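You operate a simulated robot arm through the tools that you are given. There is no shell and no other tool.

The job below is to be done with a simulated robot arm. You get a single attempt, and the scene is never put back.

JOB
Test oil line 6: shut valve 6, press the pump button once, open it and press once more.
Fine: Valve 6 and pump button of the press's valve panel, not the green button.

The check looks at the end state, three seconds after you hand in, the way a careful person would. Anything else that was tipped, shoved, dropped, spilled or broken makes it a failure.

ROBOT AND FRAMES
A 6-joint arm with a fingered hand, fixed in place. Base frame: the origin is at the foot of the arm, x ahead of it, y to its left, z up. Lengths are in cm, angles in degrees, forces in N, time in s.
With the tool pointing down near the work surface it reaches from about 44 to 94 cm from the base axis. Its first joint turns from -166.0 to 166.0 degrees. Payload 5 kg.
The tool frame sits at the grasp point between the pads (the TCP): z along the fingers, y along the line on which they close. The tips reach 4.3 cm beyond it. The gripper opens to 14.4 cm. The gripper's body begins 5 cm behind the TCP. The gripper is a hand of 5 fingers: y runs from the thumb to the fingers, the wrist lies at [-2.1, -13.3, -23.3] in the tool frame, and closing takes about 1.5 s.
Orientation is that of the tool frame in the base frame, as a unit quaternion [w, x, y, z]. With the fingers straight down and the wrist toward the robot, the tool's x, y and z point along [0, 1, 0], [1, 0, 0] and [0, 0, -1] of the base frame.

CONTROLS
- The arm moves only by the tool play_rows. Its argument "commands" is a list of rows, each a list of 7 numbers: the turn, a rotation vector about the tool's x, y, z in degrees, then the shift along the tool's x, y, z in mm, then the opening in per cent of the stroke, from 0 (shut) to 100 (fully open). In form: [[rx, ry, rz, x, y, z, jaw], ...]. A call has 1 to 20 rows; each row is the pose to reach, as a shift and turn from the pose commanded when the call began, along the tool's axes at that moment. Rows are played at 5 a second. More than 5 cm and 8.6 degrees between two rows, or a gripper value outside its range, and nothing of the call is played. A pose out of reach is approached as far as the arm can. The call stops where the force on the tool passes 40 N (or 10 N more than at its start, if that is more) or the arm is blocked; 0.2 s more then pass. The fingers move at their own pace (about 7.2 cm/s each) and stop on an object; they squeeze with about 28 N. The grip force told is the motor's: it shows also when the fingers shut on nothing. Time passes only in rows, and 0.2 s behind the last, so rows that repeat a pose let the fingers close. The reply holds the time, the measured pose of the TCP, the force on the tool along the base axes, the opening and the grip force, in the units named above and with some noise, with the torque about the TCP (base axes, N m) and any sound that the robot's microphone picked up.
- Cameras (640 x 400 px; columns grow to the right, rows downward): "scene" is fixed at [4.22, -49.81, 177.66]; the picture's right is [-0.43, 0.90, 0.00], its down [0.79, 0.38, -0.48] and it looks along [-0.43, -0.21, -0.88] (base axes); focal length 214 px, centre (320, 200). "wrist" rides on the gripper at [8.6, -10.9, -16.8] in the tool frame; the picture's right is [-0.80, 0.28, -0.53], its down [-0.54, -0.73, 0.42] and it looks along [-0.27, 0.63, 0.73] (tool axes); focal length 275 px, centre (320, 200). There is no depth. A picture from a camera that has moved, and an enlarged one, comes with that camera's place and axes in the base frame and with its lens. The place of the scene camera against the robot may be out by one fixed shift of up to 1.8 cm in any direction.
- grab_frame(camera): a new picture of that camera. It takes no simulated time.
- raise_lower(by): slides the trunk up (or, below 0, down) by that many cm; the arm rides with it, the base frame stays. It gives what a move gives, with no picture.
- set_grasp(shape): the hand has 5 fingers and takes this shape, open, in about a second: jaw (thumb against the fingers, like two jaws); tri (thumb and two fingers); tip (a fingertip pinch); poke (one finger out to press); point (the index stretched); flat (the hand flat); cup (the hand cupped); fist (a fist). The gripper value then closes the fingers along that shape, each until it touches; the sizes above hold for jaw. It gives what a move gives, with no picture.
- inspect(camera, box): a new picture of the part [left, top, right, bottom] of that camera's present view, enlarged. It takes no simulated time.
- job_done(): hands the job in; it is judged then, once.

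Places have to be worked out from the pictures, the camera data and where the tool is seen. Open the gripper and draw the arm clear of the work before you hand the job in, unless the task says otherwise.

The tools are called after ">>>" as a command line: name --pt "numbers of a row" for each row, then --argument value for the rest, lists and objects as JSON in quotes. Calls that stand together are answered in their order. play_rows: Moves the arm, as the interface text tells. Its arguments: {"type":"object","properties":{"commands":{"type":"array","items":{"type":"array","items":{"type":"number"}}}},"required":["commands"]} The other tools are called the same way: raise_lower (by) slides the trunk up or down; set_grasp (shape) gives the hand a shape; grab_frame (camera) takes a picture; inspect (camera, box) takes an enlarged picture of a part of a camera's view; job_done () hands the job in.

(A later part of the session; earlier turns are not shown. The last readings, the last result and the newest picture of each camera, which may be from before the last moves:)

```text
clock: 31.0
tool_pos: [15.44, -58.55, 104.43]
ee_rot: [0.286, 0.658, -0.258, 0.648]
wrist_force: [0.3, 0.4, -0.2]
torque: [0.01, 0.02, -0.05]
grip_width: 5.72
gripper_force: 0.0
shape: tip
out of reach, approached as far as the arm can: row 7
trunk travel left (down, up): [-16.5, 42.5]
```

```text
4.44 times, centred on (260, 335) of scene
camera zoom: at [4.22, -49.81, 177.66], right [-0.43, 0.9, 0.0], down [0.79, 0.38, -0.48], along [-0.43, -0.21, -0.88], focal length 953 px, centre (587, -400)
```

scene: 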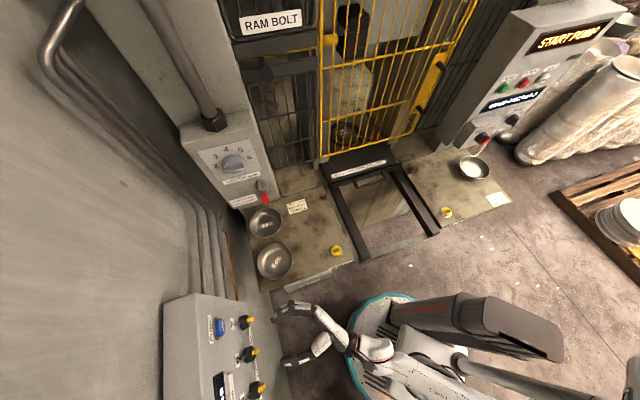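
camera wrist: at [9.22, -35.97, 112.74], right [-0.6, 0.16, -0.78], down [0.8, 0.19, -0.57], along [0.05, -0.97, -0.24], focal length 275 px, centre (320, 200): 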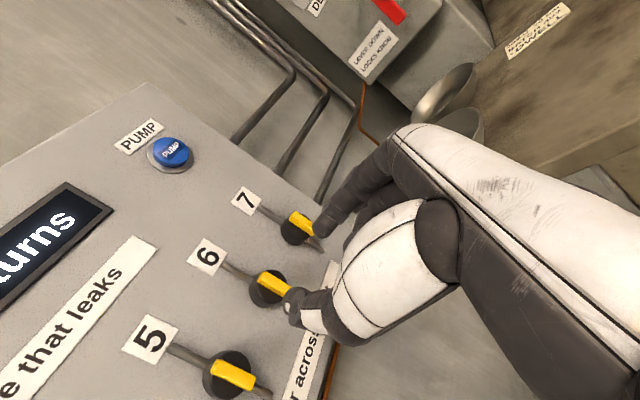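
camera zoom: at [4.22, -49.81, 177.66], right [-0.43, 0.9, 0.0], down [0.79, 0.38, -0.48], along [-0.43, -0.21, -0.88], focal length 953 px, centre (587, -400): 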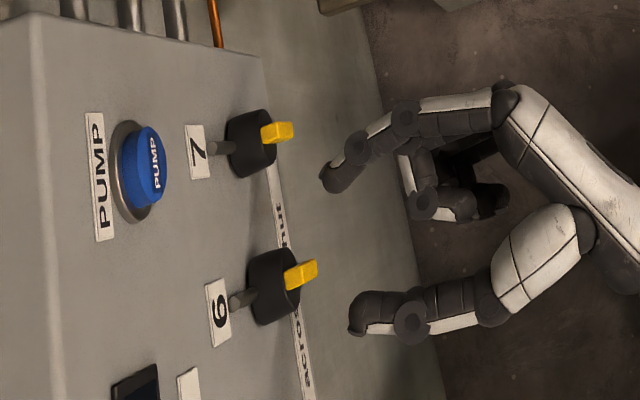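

The arm stalled 3 cm short with slight sideways drift: this roll is near a limit here. The bar sits between the tips, though. I back off a little and test whether a trunk change frees the reach: raise 6 cm, compensating with the arm.

>>> play_rows --pt "0 0 0 0 0 -12 40" --pt "0 0 0 0 0 -25 40"

>>> raise_lower --by 6

>>> play_rows --pt "0 0 0 -20 0 0 40" --pt "0 0 0 -40 0 0 40" --pt "0 0 0 -60 0 0 40"

```text
clock: 31.6
tool_pos: [13.9, -56.76, 104.5]
ee_rot: [0.289, 0.657, -0.26, 0.646]
wrist_force: [0.2, -1.0, 0.1]
torque: [-0.04, 0.02, 0.0]
grip_width: 5.74
gripper_force: 0.2
shape: tip
trunk travel left (down, up): [-16.5, 42.5]
```

```text
clock: 32.6
tool_pos: [13.79, -56.68, 110.42]
ee_rot: [0.288, 0.657, -0.261, 0.646]
wrist_force: [0.5, 0.1, -0.4]
torque: [0.0, 0.02, 0.01]
grip_width: 5.73
gripper_force: 0.1
shape: tip
trunk travel left (down, up): [-22.5, 36.5]
```

```text
clock: 33.4
tool_pos: [13.69, -56.89, 104.55]
ee_rot: [0.289, 0.656, -0.261, 0.647]
wrist_force: [0.4, -0.9, -0.5]
torque: [0.03, -0.01, 0.01]
grip_width: 5.72
gripper_force: 0.1
shape: tip
trunk travel left (down, up): [-22.5, 36.5]
```

That works with the trunk 6 cm higher. Now I try the 0.9 cm left correction and forward advance again.

>>> play_rows --pt "0 0 0 0 -5 8 40" --pt "0 0 0 0 -9 16 40" --pt "0 0 0 0 -9 24 40" --pt "0 0 0 0 -9 32 40"

```text
clock: 34.4
tool_pos: [15.41, -58.61, 104.49]
ee_rot: [0.286, 0.658, -0.257, 0.647]
wrist_force: [-1.1, 0.2, 0.0]
torque: [0.0, -0.03, 0.02]
grip_width: 5.73
gripper_force: 0.1
shape: tip
out of reach, approached as far as the arm can: row 3, 4
trunk travel left (down, up): [-22.5, 36.5]
```

Same stall regardless of trunk height, so it's a wrist-roll type limit. I test whether backing the roll off by 12° frees the forward motion.

>>> play_rows --pt "0 0 -6 0 0 0 40" --pt "0 0 -12 0 0 0 40" --pt "0 0 -12 0 -9 8 40" --pt "0 0 -12 0 -9 15 40"

```text
clock: 35.4
tool_pos: [17.0, -59.25, 104.46]
ee_rot: [0.354, 0.681, -0.188, 0.613]
wrist_force: [-0.1, 0.2, 0.3]
torque: [0.01, -0.01, 0.0]
grip_width: 5.72
gripper_force: 0.1
shape: tip
trunk travel left (down, up): [-22.5, 36.5]
```

That frees it: TCP now at n≈-53.9, lateral -29.9, roll 12° off perpendicular, no contact. I check alignment before the final advance.

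>>> inspect --camera "wrist" --box '[200, 150, 440, 350]'

>>> inspect --camera "scene" --box '[200, 290, 320, 380]'

```text
2.00 times, centred on (320, 250) of wrist
camera zoom: at [14.17, -38.23, 110.02], right [-0.71, 0.05, -0.7], down [0.7, 0.09, -0.71], along [0.03, -0.99, -0.1], focal length 551 px, centre (320, 100)
```

zoom: 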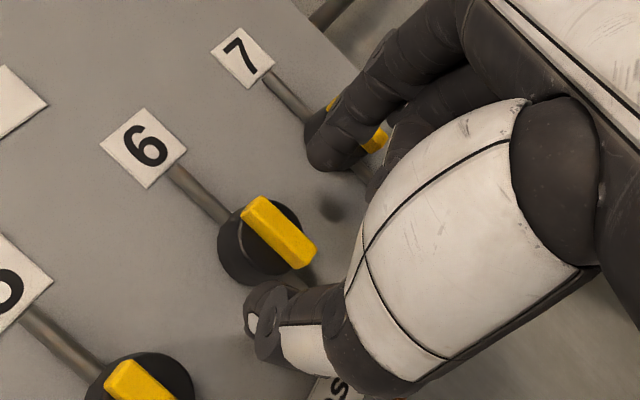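

```text
4.44 times, centred on (260, 335) of scene
camera zoom: at [4.22, -49.81, 177.66], right [-0.43, 0.9, 0.0], down [0.79, 0.38, -0.48], along [-0.43, -0.21, -0.88], focal length 953 px, centre (587, -400)
```

zoom: 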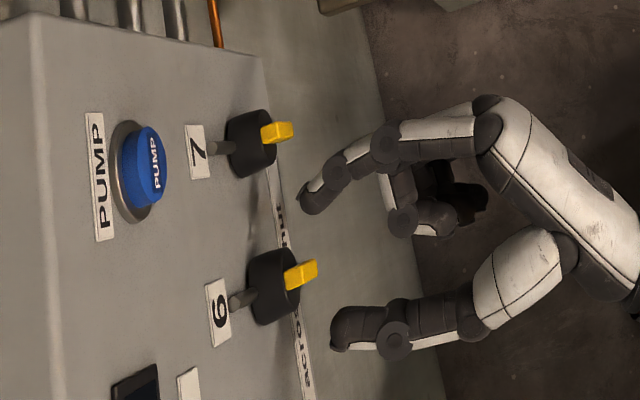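

The bar is centred on the tool axis (within about 1 mm), and the tips are level with its front. I advance 14 mm so the pads overlap the bar, then close on it.

>>> play_rows --pt "0 0 0 0 0 5 40" --pt "0 0 0 0 0 10 40" --pt "0 0 0 0 0 14 40" --pt "0 0 0 0 0 14 20" --pt "0 0 0 0 0 14 10" --pt "0 0 0 0 0 14 0" --pt "0 0 0 0 0 14 0" --pt "0 0 0 0 0 14 0" --pt "0 0 0 0 0 14 0"

>>> inspect --camera "wrist" --box '[200, 150, 440, 350]'

>>> inspect --camera "scene" --box '[200, 290, 320, 380]'

```text
clock: 37.4
tool_pos: [17.31, -60.23, 104.33]
ee_rot: [0.352, 0.68, -0.187, 0.615]
wrist_force: [-2.0, 1.1, 0.1]
torque: [0.04, -0.01, -0.04]
grip_width: 0.52
gripper_force: 28.1
shape: tip
out of reach, approached as far as the arm can: row 2, 3, 4, 5, 6, 7, 8, 9
trunk travel left (down, up): [-22.5, 36.5]
```

```text
2.00 times, centred on (320, 250) of wrist
camera zoom: at [14.43, -39.23, 109.89], right [-0.71, 0.04, -0.7], down [0.7, 0.1, -0.71], along [0.04, -0.99, -0.1], focal length 551 px, centre (320, 100)
```

zoom: 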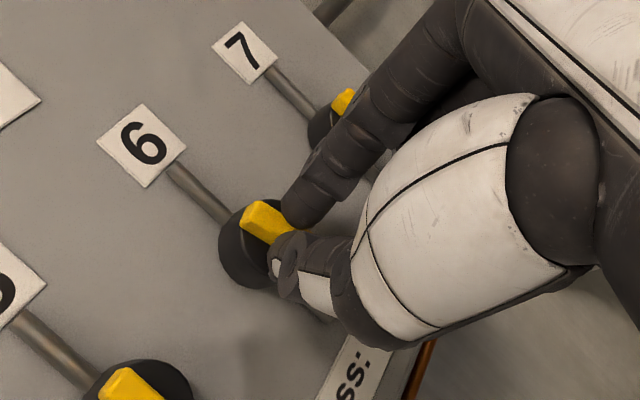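

```text
4.44 times, centred on (260, 335) of scene
camera zoom: at [4.22, -49.81, 177.66], right [-0.43, 0.9, 0.0], down [0.79, 0.38, -0.48], along [-0.43, -0.21, -0.88], focal length 953 px, centre (587, -400)
```

zoom: 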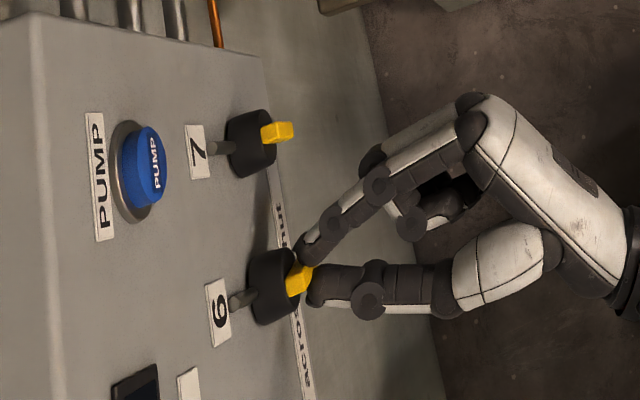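

The forward advance was again clipped (n≈-54.8) and the tips shut to 0.5 cm at the very front of the bar, so it's not a sound grip. I release and back straight off; I'll use the unrestricted fingers-up roll with a single poking finger instead, pushing the bar's end around.

>>> play_rows --pt "0 0 0 0 0 0 40" --pt "0 0 0 0 0 0 40" --pt "0 0 0 0 0 0 40" --pt "0 0 0 0 0 -20 40" --pt "0 0 0 0 0 -50 40" --pt "0 0 0 0 0 -80 40" --pt "0 0 0 0 0 -90 40"

>>> grab_frame --camera "wrist"

```text
clock: 39.0
tool_pos: [11.09, -53.79, 104.32]
ee_rot: [0.355, 0.68, -0.19, 0.613]
wrist_force: [0.5, 0.9, -0.6]
torque: [-0.02, 0.0, -0.03]
grip_width: 5.72
gripper_force: 0.0
shape: tip
trunk travel left (down, up): [-22.5, 36.5]
```

```text
taken
camera wrist: at [8.36, -32.74, 109.87], right [-0.71, 0.05, -0.7], down [0.7, 0.09, -0.71], along [0.03, -0.99, -0.1], focal length 275 px, centre (320, 200)
```

wrist: 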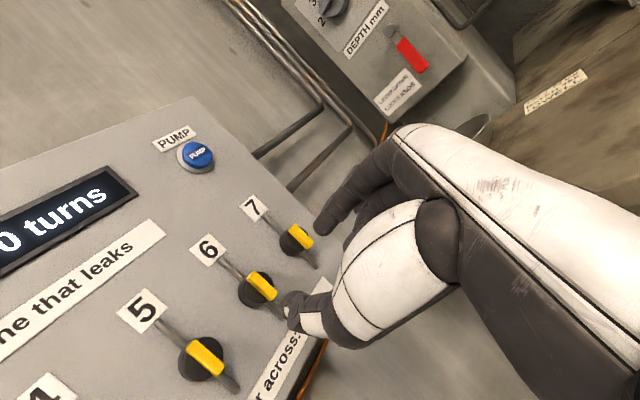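

Counters are unchanged (0 turns). I roll back to mid-range (about 45°) where the wrist is free, and take the poke shape.

>>> play_rows --pt "0 0 -8 0 0 0 100" --pt "0 0 -16 0 0 0 100" --pt "0 0 -24 0 0 0 100" --pt "0 0 -33 0 0 0 100"

>>> set_grasp --shape "poke"

>>> grab_frame --camera "wrist"

>>> inspect --camera "scene" --box '[180, 270, 380, 400]'

```text
refused: row 4 steps farther than a row can; nothing moved
```

```text
clock: 39.9
tool_pos: [11.0, -53.88, 104.24]
ee_rot: [0.355, 0.68, -0.19, 0.612]
wrist_force: [-0.4, 0.7, 0.7]
torque: [0.01, 0.0, 0.01]
grip_width: 0.0
gripper_force: 0.0
shape: poke
trunk travel left (down, up): [-22.5, 36.5]
```

```text
taken
camera wrist: at [8.37, -32.77, 109.86], right [-0.71, 0.05, -0.7], down [0.7, 0.09, -0.71], along [0.03, -0.99, -0.1], focal length 275 px, centre (320, 200)
```

wrist: 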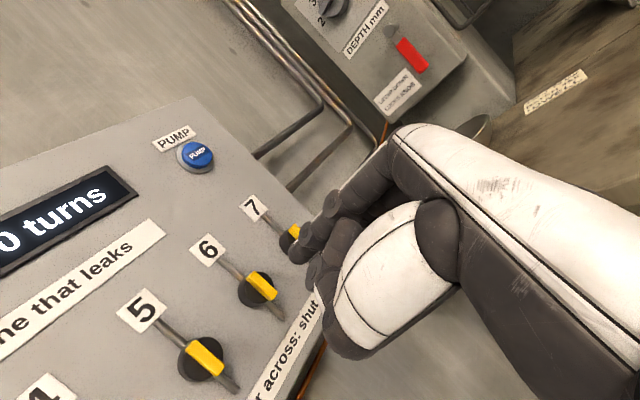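

```text
3.08 times, centred on (280, 335) of scene
camera zoom: at [4.22, -49.81, 177.66], right [-0.43, 0.9, 0.0], down [0.79, 0.38, -0.48], along [-0.43, -0.21, -0.88], focal length 660 px, centre (443, -215)
```

zoom: 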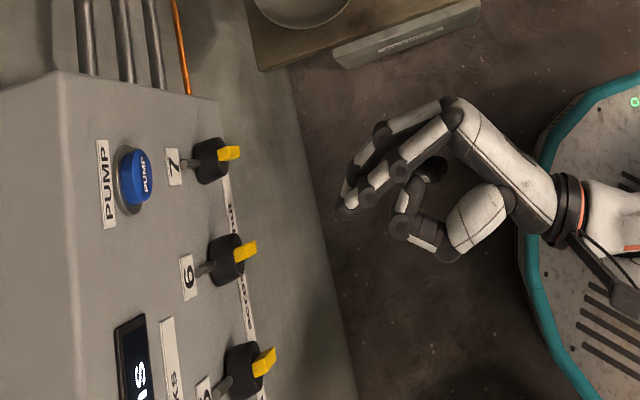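

Row step was slightly too big; poke shape is set, though. I redo the roll in smaller steps and look closely at the finger.

>>> play_rows --pt "0 0 -7 0 0 0 0" --pt "0 0 -14 0 0 0 0" --pt "0 0 -21 0 0 0 0" --pt "0 0 -28 0 0 0 0" --pt "0 0 -33 0 0 0 0"

>>> inspect --camera "wrist" --box '[160, 120, 480, 380]'

>>> inspect --camera "scene" --box '[200, 280, 360, 390]'

```text
clock: 41.1
tool_pos: [11.18, -53.77, 104.23]
ee_rot: [0.515, 0.706, 0.01, 0.486]
wrist_force: [-0.5, 0.8, -0.4]
torque: [0.05, -0.02, 0.01]
grip_width: 0.02
gripper_force: 27.9
shape: jaw
trunk travel left (down, up): [-22.5, 36.5]
```

```text
1.54 times, centred on (320, 250) of wrist
camera zoom: at [9.15, -32.13, 102.04], right [-0.93, -0.16, -0.33], down [0.36, -0.24, -0.9], along [0.07, -0.96, 0.28], focal length 424 px, centre (320, 123)
```

zoom: 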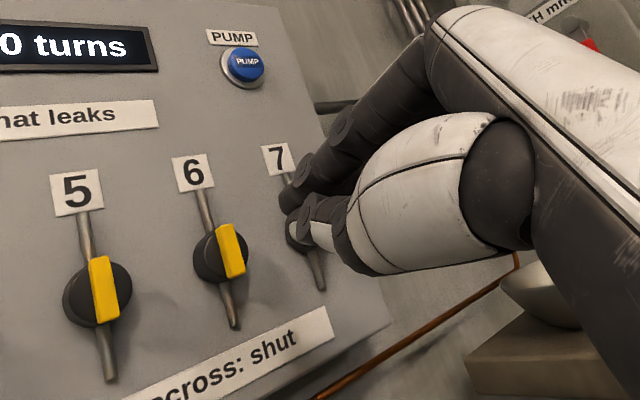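

```text
3.64 times, centred on (280, 335) of scene
camera zoom: at [4.22, -49.81, 177.66], right [-0.43, 0.9, 0.0], down [0.79, 0.38, -0.48], along [-0.43, -0.21, -0.88], focal length 780 px, centre (466, -291)
```

zoom: 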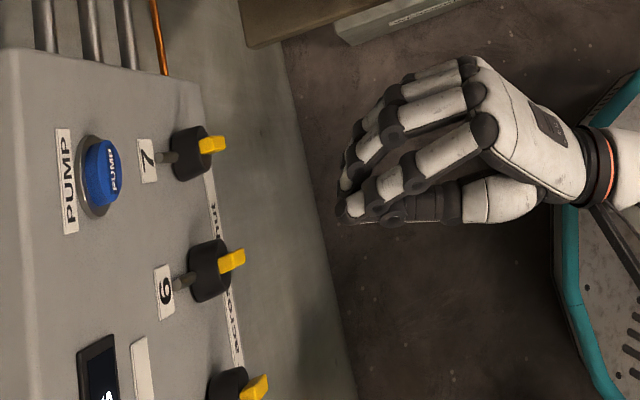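

Sending a grip value of 0 dropped the poke shape back to a closed jaw. The view at this roll is excellent. I set poke again and will keep the value at 100 this time.

>>> set_grasp --shape "poke"

>>> play_rows --pt "0 0 0 0 0 0 100" --pt "0 0 0 0 0 0 100"

>>> inspect --camera "wrist" --box '[160, 120, 480, 380]'

>>> inspect --camera "scene" --box '[200, 280, 360, 390]'

```text
clock: 42.0
tool_pos: [11.12, -53.81, 104.24]
ee_rot: [0.515, 0.706, 0.01, 0.486]
wrist_force: [-0.3, -0.1, -0.6]
torque: [0.03, -0.03, 0.03]
grip_width: 0.0
gripper_force: 0.0
shape: poke
trunk travel left (down, up): [-22.5, 36.5]
```

```text
clock: 42.6
tool_pos: [11.2, -53.87, 104.15]
ee_rot: [0.514, 0.706, 0.009, 0.486]
wrist_force: [0.0, -0.9, -0.5]
torque: [0.0, -0.01, -0.01]
grip_width: 0.0
gripper_force: 0.0
shape: poke
trunk travel left (down, up): [-22.5, 36.5]
```

```text
1.54 times, centred on (320, 250) of wrist
camera zoom: at [9.14, -32.14, 102.07], right [-0.93, -0.16, -0.33], down [0.36, -0.24, -0.9], along [0.07, -0.96, 0.28], focal length 424 px, centre (320, 123)
```

zoom: 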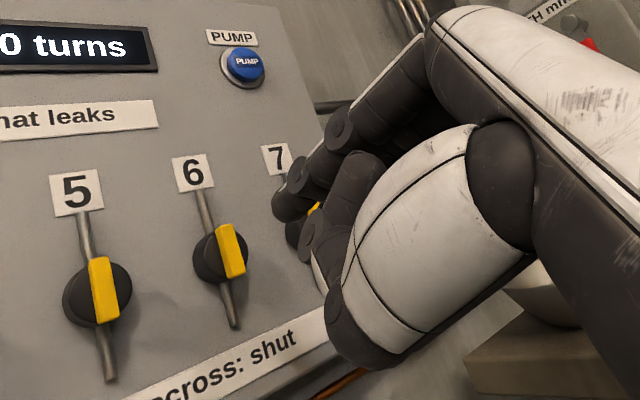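

```text
3.64 times, centred on (280, 335) of scene
camera zoom: at [4.22, -49.81, 177.66], right [-0.43, 0.9, 0.0], down [0.79, 0.38, -0.48], along [-0.43, -0.21, -0.88], focal length 780 px, centre (466, -291)
```

zoom: 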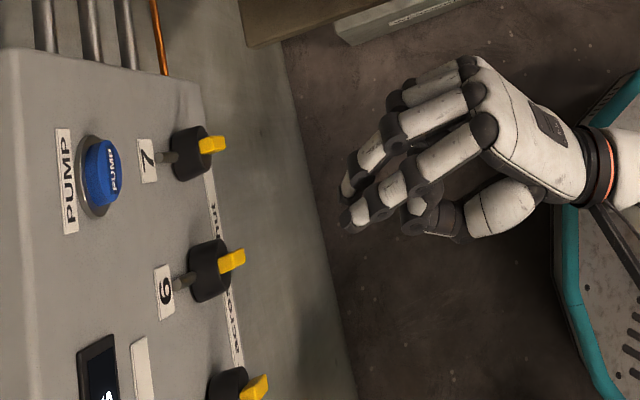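

Poke here leaves several fingers half-forward. I compare with the point shape (index stretched).

>>> set_grasp --shape "point"

>>> inspect --camera "wrist" --box '[160, 120, 480, 380]'

>>> inspect --camera "scene" --box '[200, 280, 360, 390]'

```text
clock: 43.5
tool_pos: [11.09, -53.85, 104.22]
ee_rot: [0.514, 0.706, 0.01, 0.487]
wrist_force: [-0.3, -0.2, 0.5]
torque: [0.01, 0.02, 0.02]
grip_width: 0.01
gripper_force: 0.0
shape: point
trunk travel left (down, up): [-22.5, 36.5]
```

```text
1.54 times, centred on (320, 250) of wrist
camera zoom: at [9.14, -32.13, 102.07], right [-0.93, -0.16, -0.33], down [0.36, -0.24, -0.9], along [0.07, -0.96, 0.28], focal length 424 px, centre (320, 123)
```

zoom: 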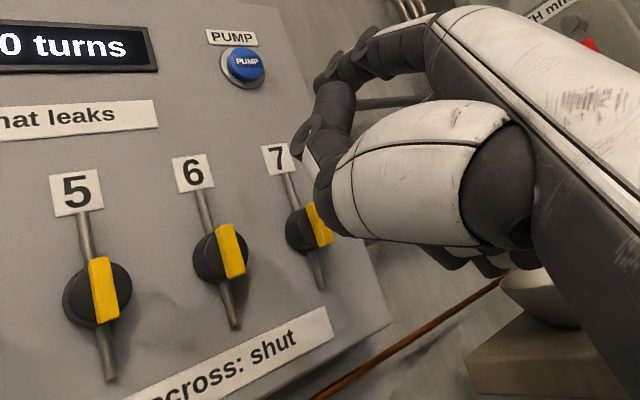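

```text
3.64 times, centred on (280, 335) of scene
camera zoom: at [4.22, -49.81, 177.66], right [-0.43, 0.9, 0.0], down [0.79, 0.38, -0.48], along [-0.43, -0.21, -0.88], focal length 780 px, centre (466, -291)
```

zoom: 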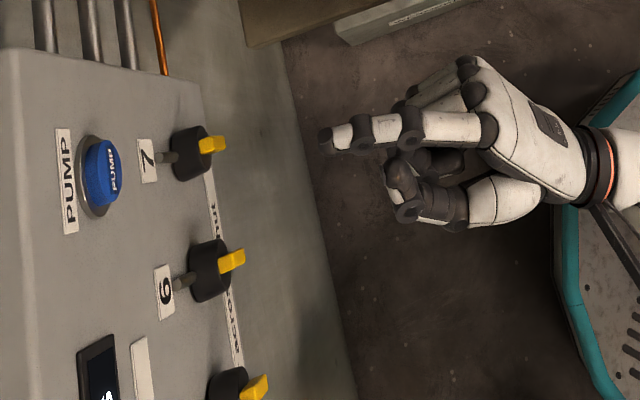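

Point gives a single straight index finger with everything else curled back. Both cameras put its tip at about [10.0, -60.0, 112.9], i.e. (2.1, 9.8, 3.7) in the tool frame. I bring the tip to the upper-left of valve 6's bar, still a few cm in front.

>>> play_rows --pt "0 0 0 3 -28 0 100" --pt "0 0 0 6 -56 5 100" --pt "0 0 0 9 -84 15 100" --pt "0 0 0 11 -109 30 100" --pt "0 0 0 11 -109 45 100"

>>> inspect --camera "wrist" --box '[160, 120, 480, 380]'

>>> inspect --camera "scene" --box '[200, 280, 360, 390]'

```text
clock: 44.7
tool_pos: [19.97, -51.28, 96.9]
ee_rot: [0.514, 0.706, 0.01, 0.486]
wrist_force: [0.2, -0.3, 0.1]
torque: [0.02, -0.02, 0.02]
grip_width: 0.0
gripper_force: 0.0
shape: point
out of reach, approached as far as the arm can: row 3, 4
trunk travel left (down, up): [-22.5, 36.5]
```

```text
1.54 times, centred on (320, 250) of wrist
camera zoom: at [18.06, -29.67, 94.72], right [-0.93, -0.16, -0.33], down [0.36, -0.24, -0.9], along [0.07, -0.96, 0.28], focal length 424 px, centre (320, 123)
```

zoom: 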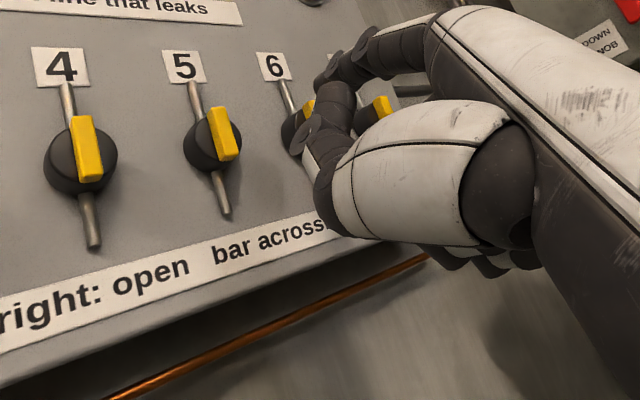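

```text
3.64 times, centred on (280, 335) of scene
camera zoom: at [4.22, -49.81, 177.66], right [-0.43, 0.9, 0.0], down [0.79, 0.38, -0.48], along [-0.43, -0.21, -0.88], focal length 780 px, centre (466, -291)
```

zoom: 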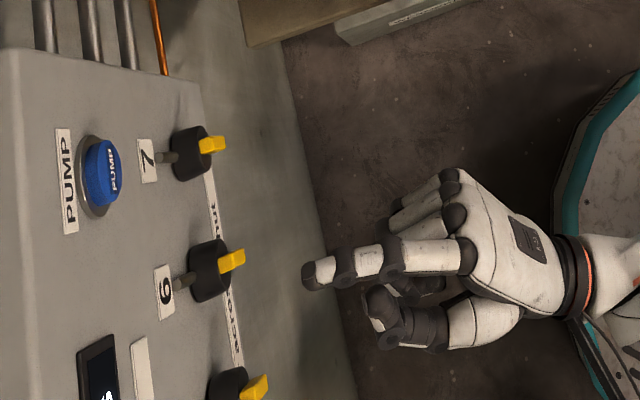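

The final pose was reached; the tip is at about [18.9, -57.5, 105.5], left of the bar's upper end. I advance 5.3 cm so the fingertip sits beside the bar, short of the knob face.

>>> play_rows --pt "0 0 0 0 0 12 100" --pt "0 0 0 0 0 24 100" --pt "0 0 0 0 0 36 100" --pt "0 0 0 0 0 45 100" --pt "0 0 0 0 0 53 100"

>>> inspect --camera "wrist" --box '[200, 120, 440, 270]'

>>> inspect --camera "scene" --box '[200, 310, 300, 380]'

```text
clock: 45.9
tool_pos: [23.8, -55.04, 97.02]
ee_rot: [0.514, 0.706, 0.011, 0.486]
wrist_force: [0.3, -0.2, -0.5]
torque: [0.05, 0.0, 0.01]
grip_width: 0.03
gripper_force: 0.0
shape: point
trunk travel left (down, up): [-22.5, 36.5]
```

```text
2.67 times, centred on (320, 195) of wrist
camera zoom: at [21.86, -33.4, 94.73], right [-0.93, -0.16, -0.33], down [0.36, -0.24, -0.9], along [0.07, -0.96, 0.28], focal length 734 px, centre (320, 213)
```

zoom: 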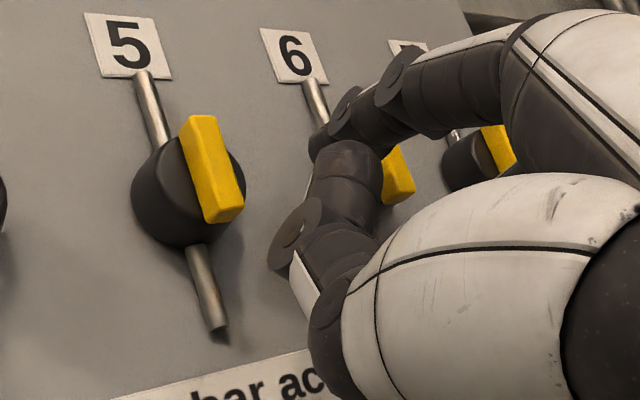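

```text
5.71 times, centred on (250, 345) of scene
camera zoom: at [4.22, -49.81, 177.66], right [-0.43, 0.9, 0.0], down [0.79, 0.38, -0.48], along [-0.43, -0.21, -0.88], focal length 1226 px, centre (720, -629)
```

zoom: 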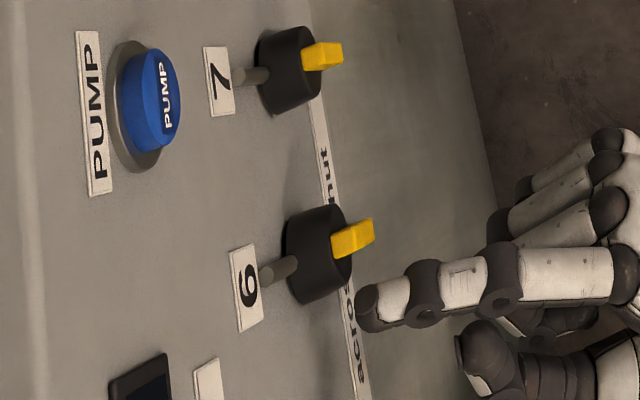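

The fingertip sits beside the bar's upper left, about 1.3 cm away, nearly at the knob face. I back off 3 mm and push right 2.2 cm (clockwise), watching force to learn whether it turns that way.

>>> play_rows --pt "0 0 0 0 0 -3 100" --pt "0 0 0 -3 2.7 -3 100" --pt "0 0 0 -6 5.4 -3 100" --pt "0 0 0 -8.5 7.8 -3 100" --pt "0 0 0 -11 10.2 -3 100" --pt "0 0 0 -13.5 12.5 -3 100" --pt "0 0 0 -16.2 14.9 -3 100"

>>> inspect --camera "scene" --box '[200, 310, 300, 380]'

>>> inspect --camera "wrist" --box '[200, 120, 440, 270]'

```text
clock: 47.5
tool_pos: [22.07, -56.36, 96.91]
ee_rot: [0.514, 0.706, 0.012, 0.487]
wrist_force: [4.1, 6.9, -0.4]
torque: [-0.57, 0.31, 0.12]
grip_width: 13.63
gripper_force: 0.1
shape: point
trunk travel left (down, up): [-22.5, 36.5]
```

```text
5.71 times, centred on (250, 345) of scene
camera zoom: at [4.22, -49.81, 177.66], right [-0.43, 0.9, 0.0], down [0.79, 0.38, -0.48], along [-0.43, -0.21, -0.88], focal length 1226 px, centre (720, -629)
```

zoom: 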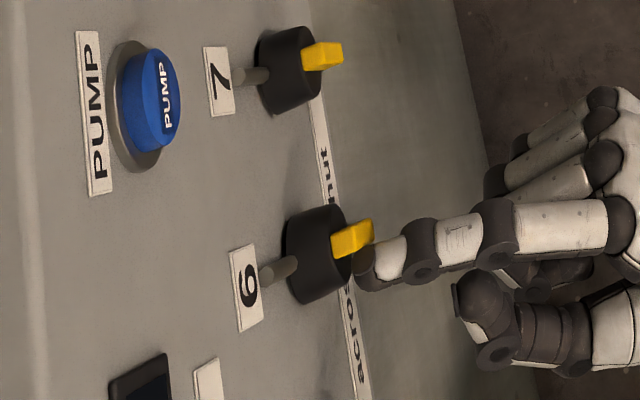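

```text
2.67 times, centred on (320, 195) of wrist
camera zoom: at [20.08, -34.64, 94.74], right [-0.93, -0.16, -0.33], down [0.36, -0.24, -0.9], along [0.07, -0.96, 0.28], focal length 734 px, centre (320, 213)
```

zoom: 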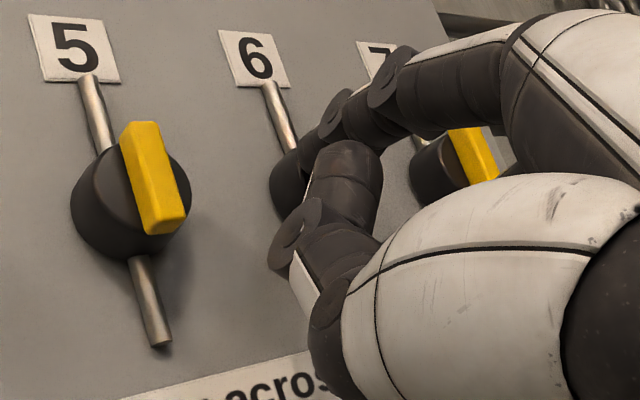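

The finger is in contact and the bar resists with about 8 N, no turn yet. I push a little further to tell friction from an end stop.

>>> play_rows --pt "0 0 0 -2.2 2 0 100" --pt "0 0 0 -4.4 4 0 100" --pt "0 0 0 -6.6 6.1 0 100"

>>> inspect --camera "scene" --box '[200, 310, 300, 380]'

```text
clock: 48.3
tool_pos: [21.51, -56.94, 96.94]
ee_rot: [0.514, 0.706, 0.011, 0.487]
wrist_force: [9.0, 16.9, 0.0]
torque: [-1.41, 0.71, 0.31]
grip_width: 0.01
gripper_force: 0.1
shape: point
trunk travel left (down, up): [-22.5, 36.5]
```

```text
5.71 times, centred on (250, 345) of scene
camera zoom: at [4.22, -49.81, 177.66], right [-0.43, 0.9, 0.0], down [0.79, 0.38, -0.48], along [-0.43, -0.21, -0.88], focal length 1226 px, centre (720, -629)
```

zoom: 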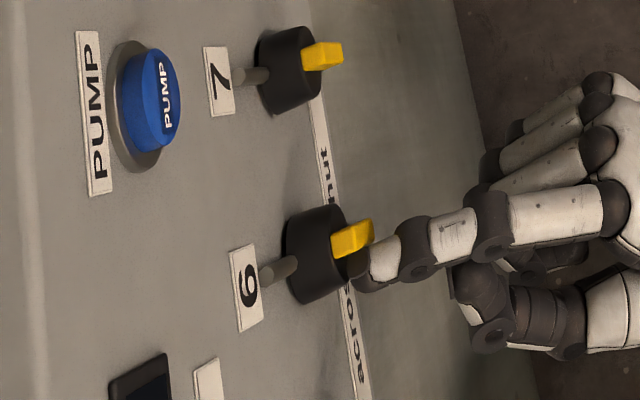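

19 N and no movement clockwise, with the finger starting to flex, which looks like an end stop. Without leaving this side I test the other direction by pushing the bar's lower end rightward: left 1.8 cm, down 3 cm, then right again.

>>> play_rows --pt "0 0 0 6.6 -6.1 0 100" --pt "0 0 0 13.2 -12.2 0 100" --pt "0 0 0 6.4 -19.6 0 100" --pt "0 0 0 -0.4 -26.9 0 100" --pt "0 0 0 -7.1 -34.3 0 100" --pt "0 0 0 -7.1 -34.3 0 100"

>>> inspect --camera "scene" --box '[200, 310, 300, 380]'

>>> inspect --camera "wrist" --box '[200, 120, 440, 270]'

```text
clock: 49.7
tool_pos: [22.66, -55.76, 94.08]
ee_rot: [0.514, 0.706, 0.011, 0.487]
wrist_force: [-0.4, -0.2, 0.1]
torque: [-0.01, 0.0, 0.0]
grip_width: 13.63
gripper_force: 0.1
shape: point
trunk travel left (down, up): [-22.5, 36.5]
```

```text
5.71 times, centred on (250, 345) of scene
camera zoom: at [4.22, -49.81, 177.66], right [-0.43, 0.9, 0.0], down [0.79, 0.38, -0.48], along [-0.43, -0.21, -0.88], focal length 1226 px, centre (720, -629)
```

zoom: 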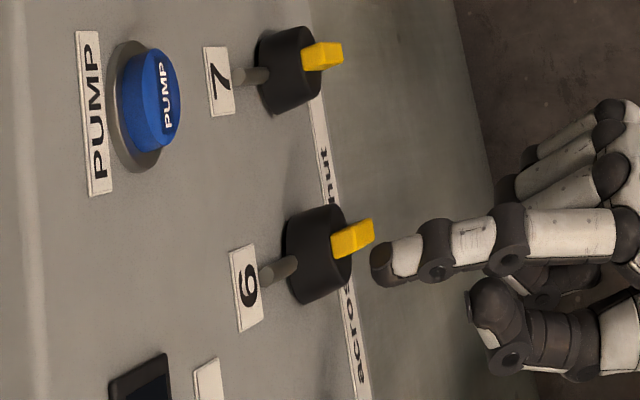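

```text
2.67 times, centred on (320, 195) of wrist
camera zoom: at [20.69, -34.13, 91.84], right [-0.93, -0.16, -0.33], down [0.36, -0.24, -0.9], along [0.07, -0.96, 0.28], focal length 734 px, centre (320, 213)
```

zoom: 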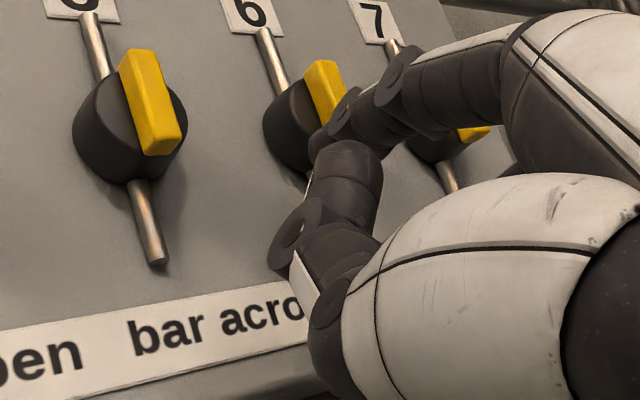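

Now the bar is visible with the fingertip beside its lower half. I drop another 6 mm for leverage and push right.

>>> play_rows --pt "0 0 0 -4 -4.4 0 100" --pt "0 0 0 -7.7 -1 0 100" --pt "0 0 0 -10.5 1.6 0 100" --pt "0 0 0 -13.2 4 0 100" --pt "0 0 0 -16 6.4 0 100"

>>> inspect --camera "scene" --box '[200, 310, 300, 380]'

>>> inspect --camera "wrist" --box '[200, 120, 440, 270]'

```text
clock: 50.9
tool_pos: [21.56, -56.97, 93.36]
ee_rot: [0.514, 0.706, 0.011, 0.487]
wrist_force: [-0.3, 0.0, 0.6]
torque: [0.01, 0.01, -0.02]
grip_width: 13.64
gripper_force: 0.0
shape: point
trunk travel left (down, up): [-22.5, 36.5]
```

```text
5.71 times, centred on (250, 345) of scene
camera zoom: at [4.22, -49.81, 177.66], right [-0.43, 0.9, 0.0], down [0.79, 0.38, -0.48], along [-0.43, -0.21, -0.88], focal length 1226 px, centre (720, -629)
```

zoom: 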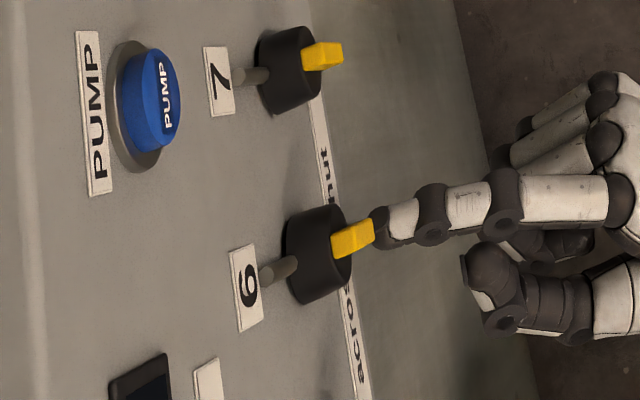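

```text
2.67 times, centred on (320, 195) of wrist
camera zoom: at [19.59, -35.23, 91.14], right [-0.93, -0.16, -0.33], down [0.36, -0.24, -0.9], along [0.07, -0.96, 0.28], focal length 734 px, centre (320, 213)
```

zoom: 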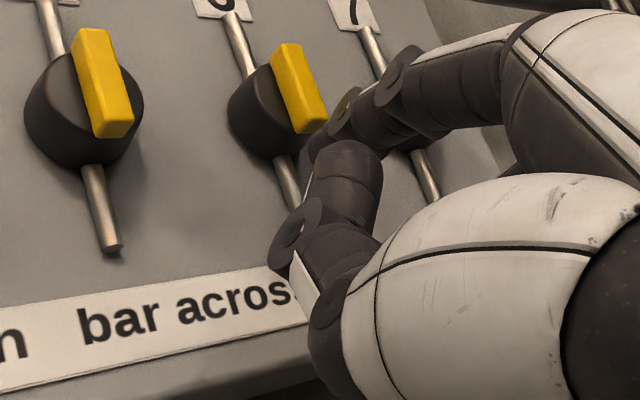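

The tip slid just beneath the bar without touching. From here I go right 2 cm, up 3.9 cm along the bar's right side, ready to push its top end left (counter-clockwise).

>>> play_rows --pt "0 0 0 -7.4 6.8 0 100" --pt "0 0 0 -16.2 14.9 0 100" --pt "0 0 0 -7.5 24.3 0 100" --pt "0 0 0 1.2 33.8 0 100" --pt "0 0 0 9.9 43.2 0 100" --pt "0 0 0 9.9 43.2 0 100"

>>> inspect --camera "scene" --box '[200, 310, 300, 380]'

>>> inspect --camera "wrist" --box '[200, 120, 440, 270]'

```text
clock: 52.3
tool_pos: [20.06, -58.5, 97.32]
ee_rot: [0.515, 0.706, 0.01, 0.486]
wrist_force: [-0.3, -0.2, 0.1]
torque: [0.02, 0.0, 0.03]
grip_width: 13.6
gripper_force: 0.0
shape: point
trunk travel left (down, up): [-22.5, 36.5]
```

```text
5.71 times, centred on (250, 345) of scene
camera zoom: at [4.22, -49.81, 177.66], right [-0.43, 0.9, 0.0], down [0.79, 0.38, -0.48], along [-0.43, -0.21, -0.88], focal length 1226 px, centre (720, -629)
```

zoom: 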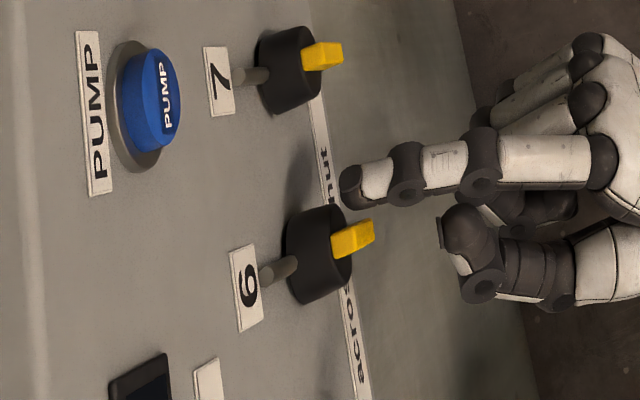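

```text
2.67 times, centred on (320, 195) of wrist
camera zoom: at [18.0, -36.77, 95.14], right [-0.93, -0.16, -0.33], down [0.36, -0.24, -0.9], along [0.07, -0.96, 0.28], focal length 734 px, centre (320, 213)
```

zoom: 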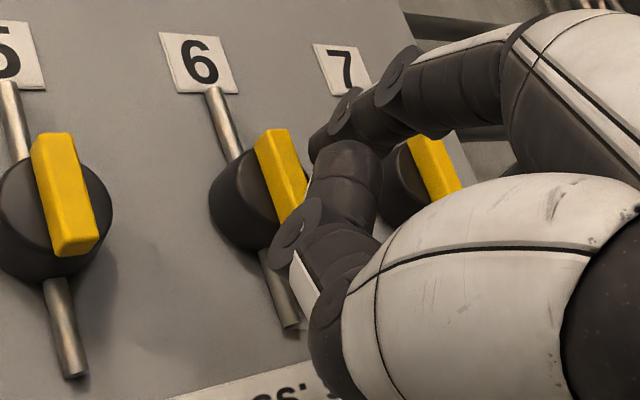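

The fingertip is now at the bar's upper right, overlapping its depth by about 1 cm. I push left in small steps (counter-clockwise) and watch force.

>>> play_rows --pt "0 0 0 3 -2.7 2 100" --pt "0 0 0 6 -5.4 3 100" --pt "0 0 0 9 -8.2 3 100" --pt "0 0 0 12 -11 3 100" --pt "0 0 0 15 -13.7 3 100"

>>> inspect --camera "scene" --box '[200, 310, 300, 380]'

>>> inspect --camera "wrist" --box '[200, 120, 440, 270]'

```text
clock: 53.5
tool_pos: [21.55, -57.26, 97.2]
ee_rot: [0.515, 0.705, 0.009, 0.487]
wrist_force: [-5.2, -3.4, 1.4]
torque: [0.21, -0.48, -0.26]
grip_width: 0.0
gripper_force: 0.1
shape: point
trunk travel left (down, up): [-22.5, 36.5]
```

```text
5.71 times, centred on (250, 345) of scene
camera zoom: at [4.22, -49.81, 177.66], right [-0.43, 0.9, 0.0], down [0.79, 0.38, -0.48], along [-0.43, -0.21, -0.88], focal length 1226 px, centre (720, -629)
```

zoom: 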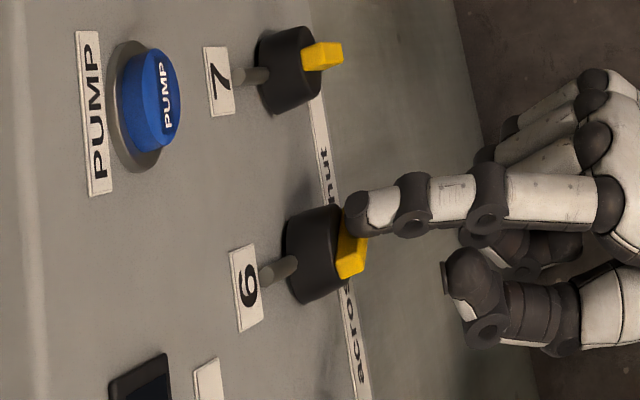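

```text
2.67 times, centred on (320, 195) of wrist
camera zoom: at [19.57, -35.6, 95.03], right [-0.93, -0.16, -0.33], down [0.36, -0.24, -0.9], along [0.06, -0.96, 0.28], focal length 734 px, centre (320, 213)
```

zoom: 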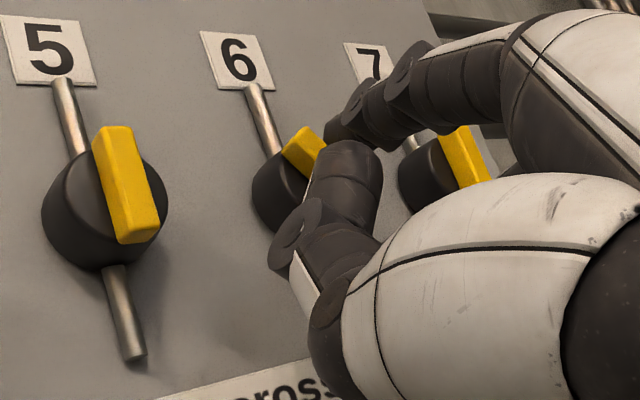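

It turns counter-clockwise: bar 6 has swung left about 45° at only 6 N. I continue left over the top and then press down slightly on its left end to bring it fully across.

>>> play_rows --pt "0 0 0 3 -2.7 0 100" --pt "0 0 0 6 -5.4 0 100" --pt "0 0 0 9 -8.1 0 100" --pt "0 0 0 12 -11 0 100" --pt "0 0 0 10.6 -12.5 0 100" --pt "0 0 0 9.3 -14 0 100"

>>> inspect --camera "scene" --box '[200, 310, 300, 380]'

>>> inspect --camera "wrist" --box '[200, 120, 440, 270]'

```text
clock: 54.9
tool_pos: [22.71, -56.09, 96.83]
ee_rot: [0.514, 0.706, 0.011, 0.488]
wrist_force: [-3.6, -0.6, 6.6]
torque: [-0.31, -0.13, -0.17]
grip_width: 0.0
gripper_force: 0.0
shape: point
trunk travel left (down, up): [-22.5, 36.5]
```

```text
5.71 times, centred on (250, 345) of scene
camera zoom: at [4.22, -49.81, 177.66], right [-0.43, 0.9, 0.0], down [0.79, 0.38, -0.48], along [-0.43, -0.21, -0.88], focal length 1226 px, centre (720, -629)
```

zoom: 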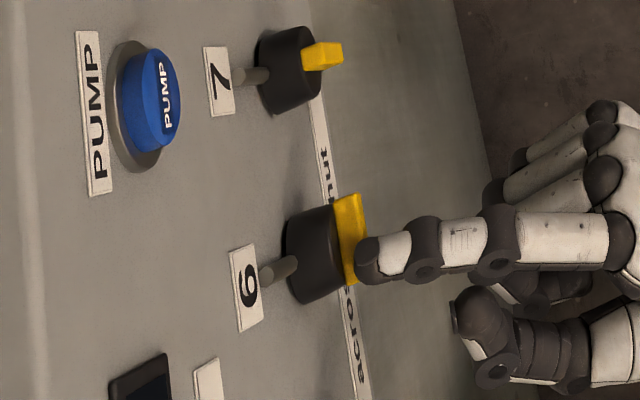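

```text
2.67 times, centred on (320, 195) of wrist
camera zoom: at [20.76, -34.35, 94.68], right [-0.93, -0.16, -0.33], down [0.36, -0.24, -0.9], along [0.07, -0.96, 0.28], focal length 734 px, centre (320, 213)
```

zoom: 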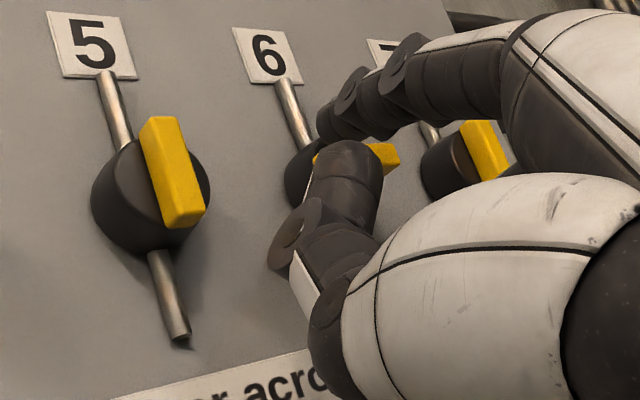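

The bar now lies across. I nudge down 5 mm more to seat it at its stop, then lift and retreat to verify.

>>> play_rows --pt "0 0 0 -1.7 -1.8 0 100" --pt "0 0 0 -3.4 -3.7 0 100" --pt "0 0 0 -3.4 -3.7 0 100"

>>> play_rows --pt "0 0 0 5 5 0 100" --pt "0 0 0 10 11 0 100" --pt "0 0 0 10 11 -20 100" --pt "0 0 0 10 11 -40 100"

>>> inspect --camera "scene" --box '[200, 310, 300, 380]'

>>> grab_frame --camera "wrist"

```text
clock: 55.7
tool_pos: [22.76, -56.03, 96.4]
ee_rot: [0.515, 0.706, 0.011, 0.486]
wrist_force: [-2.9, 2.3, 6.9]
torque: [-0.68, -0.12, -0.16]
grip_width: 0.0
gripper_force: 0.1
shape: point
trunk travel left (down, up): [-22.5, 36.5]
```

```text
clock: 56.7
tool_pos: [20.11, -53.29, 97.82]
ee_rot: [0.514, 0.707, 0.011, 0.487]
wrist_force: [0.1, 0.2, -0.2]
torque: [0.0, -0.03, -0.01]
grip_width: 0.0
gripper_force: 0.0
shape: point
trunk travel left (down, up): [-22.5, 36.5]
```

```text
5.71 times, centred on (250, 345) of scene
camera zoom: at [4.22, -49.81, 177.66], right [-0.43, 0.9, 0.0], down [0.79, 0.38, -0.48], along [-0.43, -0.21, -0.88], focal length 1226 px, centre (720, -629)
```

zoom: 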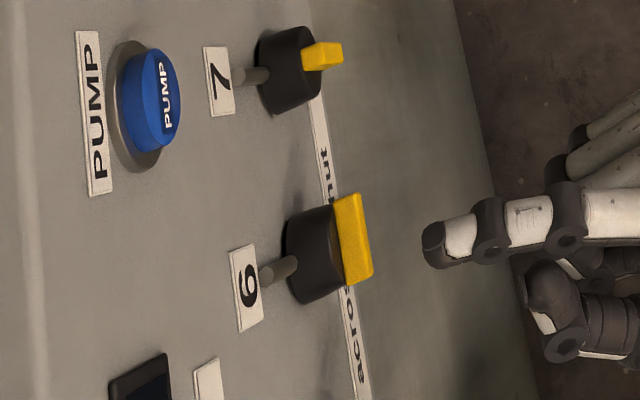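

```text
taken
camera wrist: at [18.11, -31.68, 95.61], right [-0.93, -0.16, -0.33], down [0.36, -0.24, -0.9], along [0.07, -0.96, 0.28], focal length 275 px, centre (320, 200)
```

wrist: 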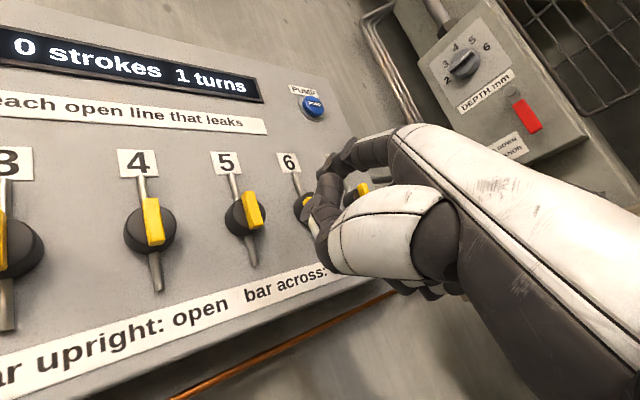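

The display confirms "1 turns, 0 strokes" and bar 6 is across. Next I move the fingertip in front of the PUMP button, 2 cm further back for clearance while travelling.

>>> play_rows --pt "0 0 0 0 0 -20 100" --pt "0 0 0 7 29 -20 100" --pt "0 0 0 14 58 -20 100" --pt "0 0 0 21 87 -20 100" --pt "0 0 0 28 116 -20 100" --pt "0 0 0 35 145 -20 100" --pt "0 0 0 41 173 -20 100"

>>> inspect --camera "scene" --box '[190, 290, 310, 380]'

>>> grab_frame --camera "wrist"

```text
clock: 58.3
tool_pos: [12.41, -57.91, 113.3]
ee_rot: [0.514, 0.707, 0.011, 0.487]
wrist_force: [-0.4, -0.2, 0.1]
torque: [-0.01, -0.04, -0.01]
grip_width: 0.0
gripper_force: 0.1
shape: point
trunk travel left (down, up): [-22.5, 36.5]
```

```text
4.44 times, centred on (250, 335) of scene
camera zoom: at [4.22, -49.81, 177.66], right [-0.43, 0.9, 0.0], down [0.79, 0.38, -0.48], along [-0.43, -0.21, -0.88], focal length 953 px, centre (631, -400)
```

zoom: 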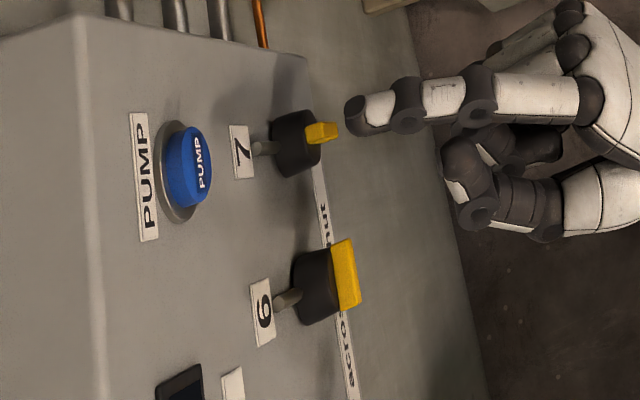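

```text
taken
camera wrist: at [10.35, -36.16, 111.11], right [-0.93, -0.16, -0.33], down [0.36, -0.24, -0.9], along [0.07, -0.96, 0.28], focal length 275 px, centre (320, 200)
```

wrist: 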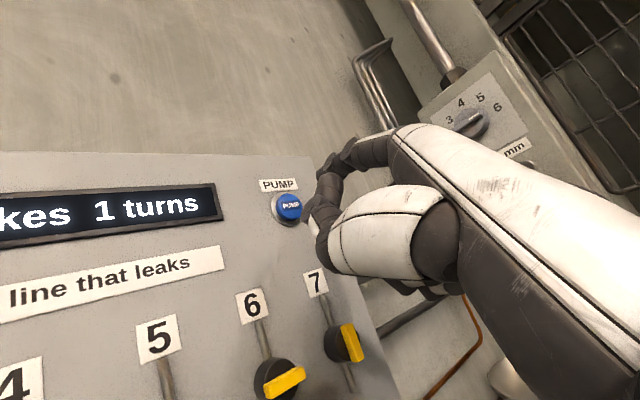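

The tip is in line with the PUMP cap (within about half a cm), about 7 cm away. I trim slightly down/left and advance to just short of it.

>>> play_rows --pt "0 0 0 -2 -5 15 100" --pt "0 0 0 -2 -5 30 100" --pt "0 0 0 -2 -5 45 100" --pt "0 0 0 -2 -5 58 100"

>>> inspect --camera "scene" --box '[190, 290, 310, 380]'

>>> inspect --camera "wrist" --box '[160, 100, 400, 260]'

```text
clock: 59.3
tool_pos: [16.49, -61.96, 112.8]
ee_rot: [0.514, 0.706, 0.01, 0.486]
wrist_force: [-0.9, 0.3, -0.6]
torque: [0.02, 0.0, -0.01]
grip_width: 0.0
gripper_force: 0.1
shape: point
trunk travel left (down, up): [-22.5, 36.5]
```

```text
4.44 times, centred on (250, 335) of scene
camera zoom: at [4.22, -49.81, 177.66], right [-0.43, 0.9, 0.0], down [0.79, 0.38, -0.48], along [-0.43, -0.21, -0.88], focal length 953 px, centre (631, -400)
```

zoom: 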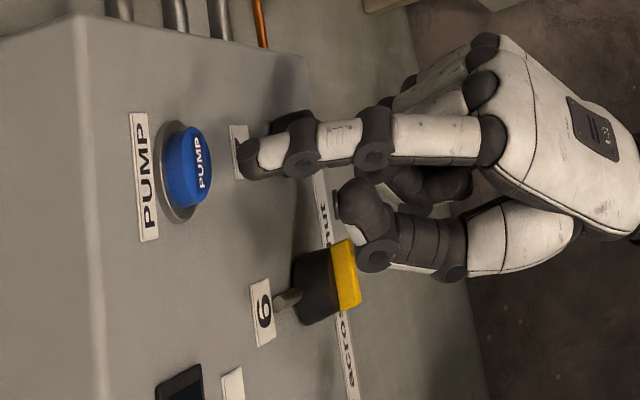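

```text
2.50 times, centred on (280, 180) of wrist
camera zoom: at [14.53, -40.23, 110.58], right [-0.93, -0.16, -0.33], down [0.36, -0.24, -0.9], along [0.07, -0.96, 0.28], focal length 688 px, centre (420, 250)
```

zoom: 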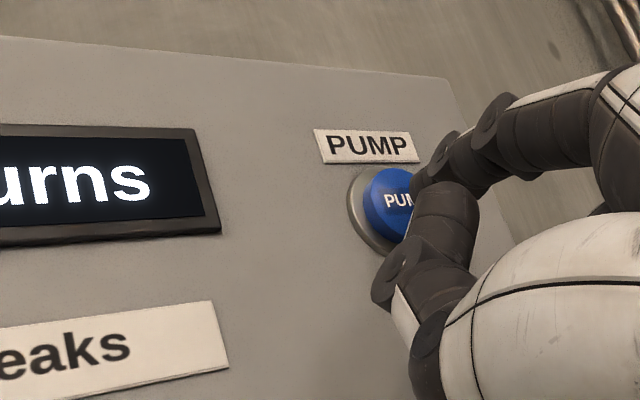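

Aligned; the gap is about 1.4 cm. I press forward in small steps and read force and display.

>>> play_rows --pt "0 0 0 0 0 5 100" --pt "0 0 0 0 0 10 100" --pt "0 0 0 0 0 15 100" --pt "0 0 0 0 0 18 100"

>>> grab_frame --camera "wrist"

>>> inspect --camera "scene" --box '[190, 290, 310, 380]'

```text
clock: 60.3
tool_pos: [17.68, -63.09, 112.74]
ee_rot: [0.514, 0.707, 0.009, 0.486]
wrist_force: [-0.2, 0.1, -0.9]
torque: [-0.07, -0.06, -0.05]
grip_width: 0.01
gripper_force: 0.1
shape: point
trunk travel left (down, up): [-22.5, 36.5]
```

```text
taken
camera wrist: at [15.79, -41.45, 110.61], right [-0.93, -0.16, -0.33], down [0.36, -0.24, -0.9], along [0.07, -0.96, 0.28], focal length 275 px, centre (320, 200)
```

wrist: 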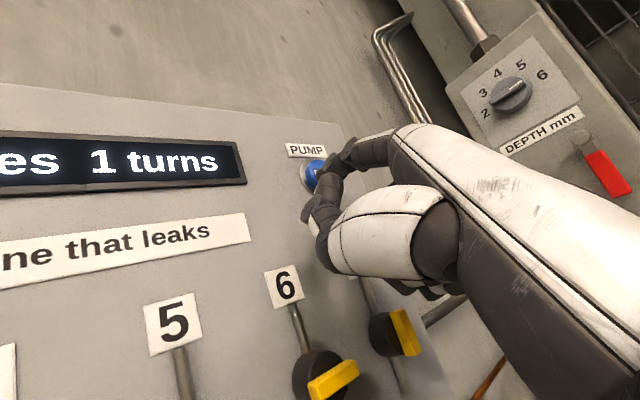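

```text
4.44 times, centred on (250, 335) of scene
camera zoom: at [4.22, -49.81, 177.66], right [-0.43, 0.9, 0.0], down [0.79, 0.38, -0.48], along [-0.43, -0.21, -0.88], focal length 953 px, centre (631, -400)
```

zoom: 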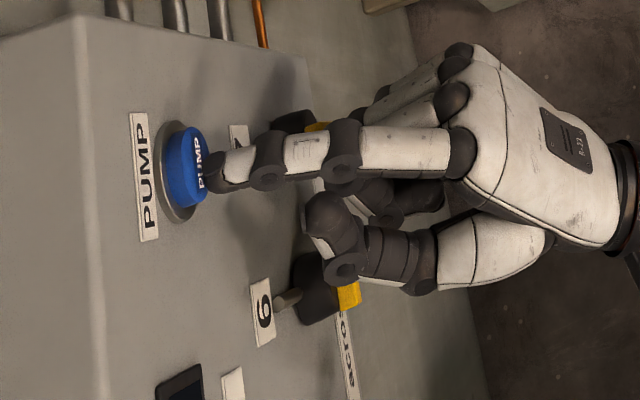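

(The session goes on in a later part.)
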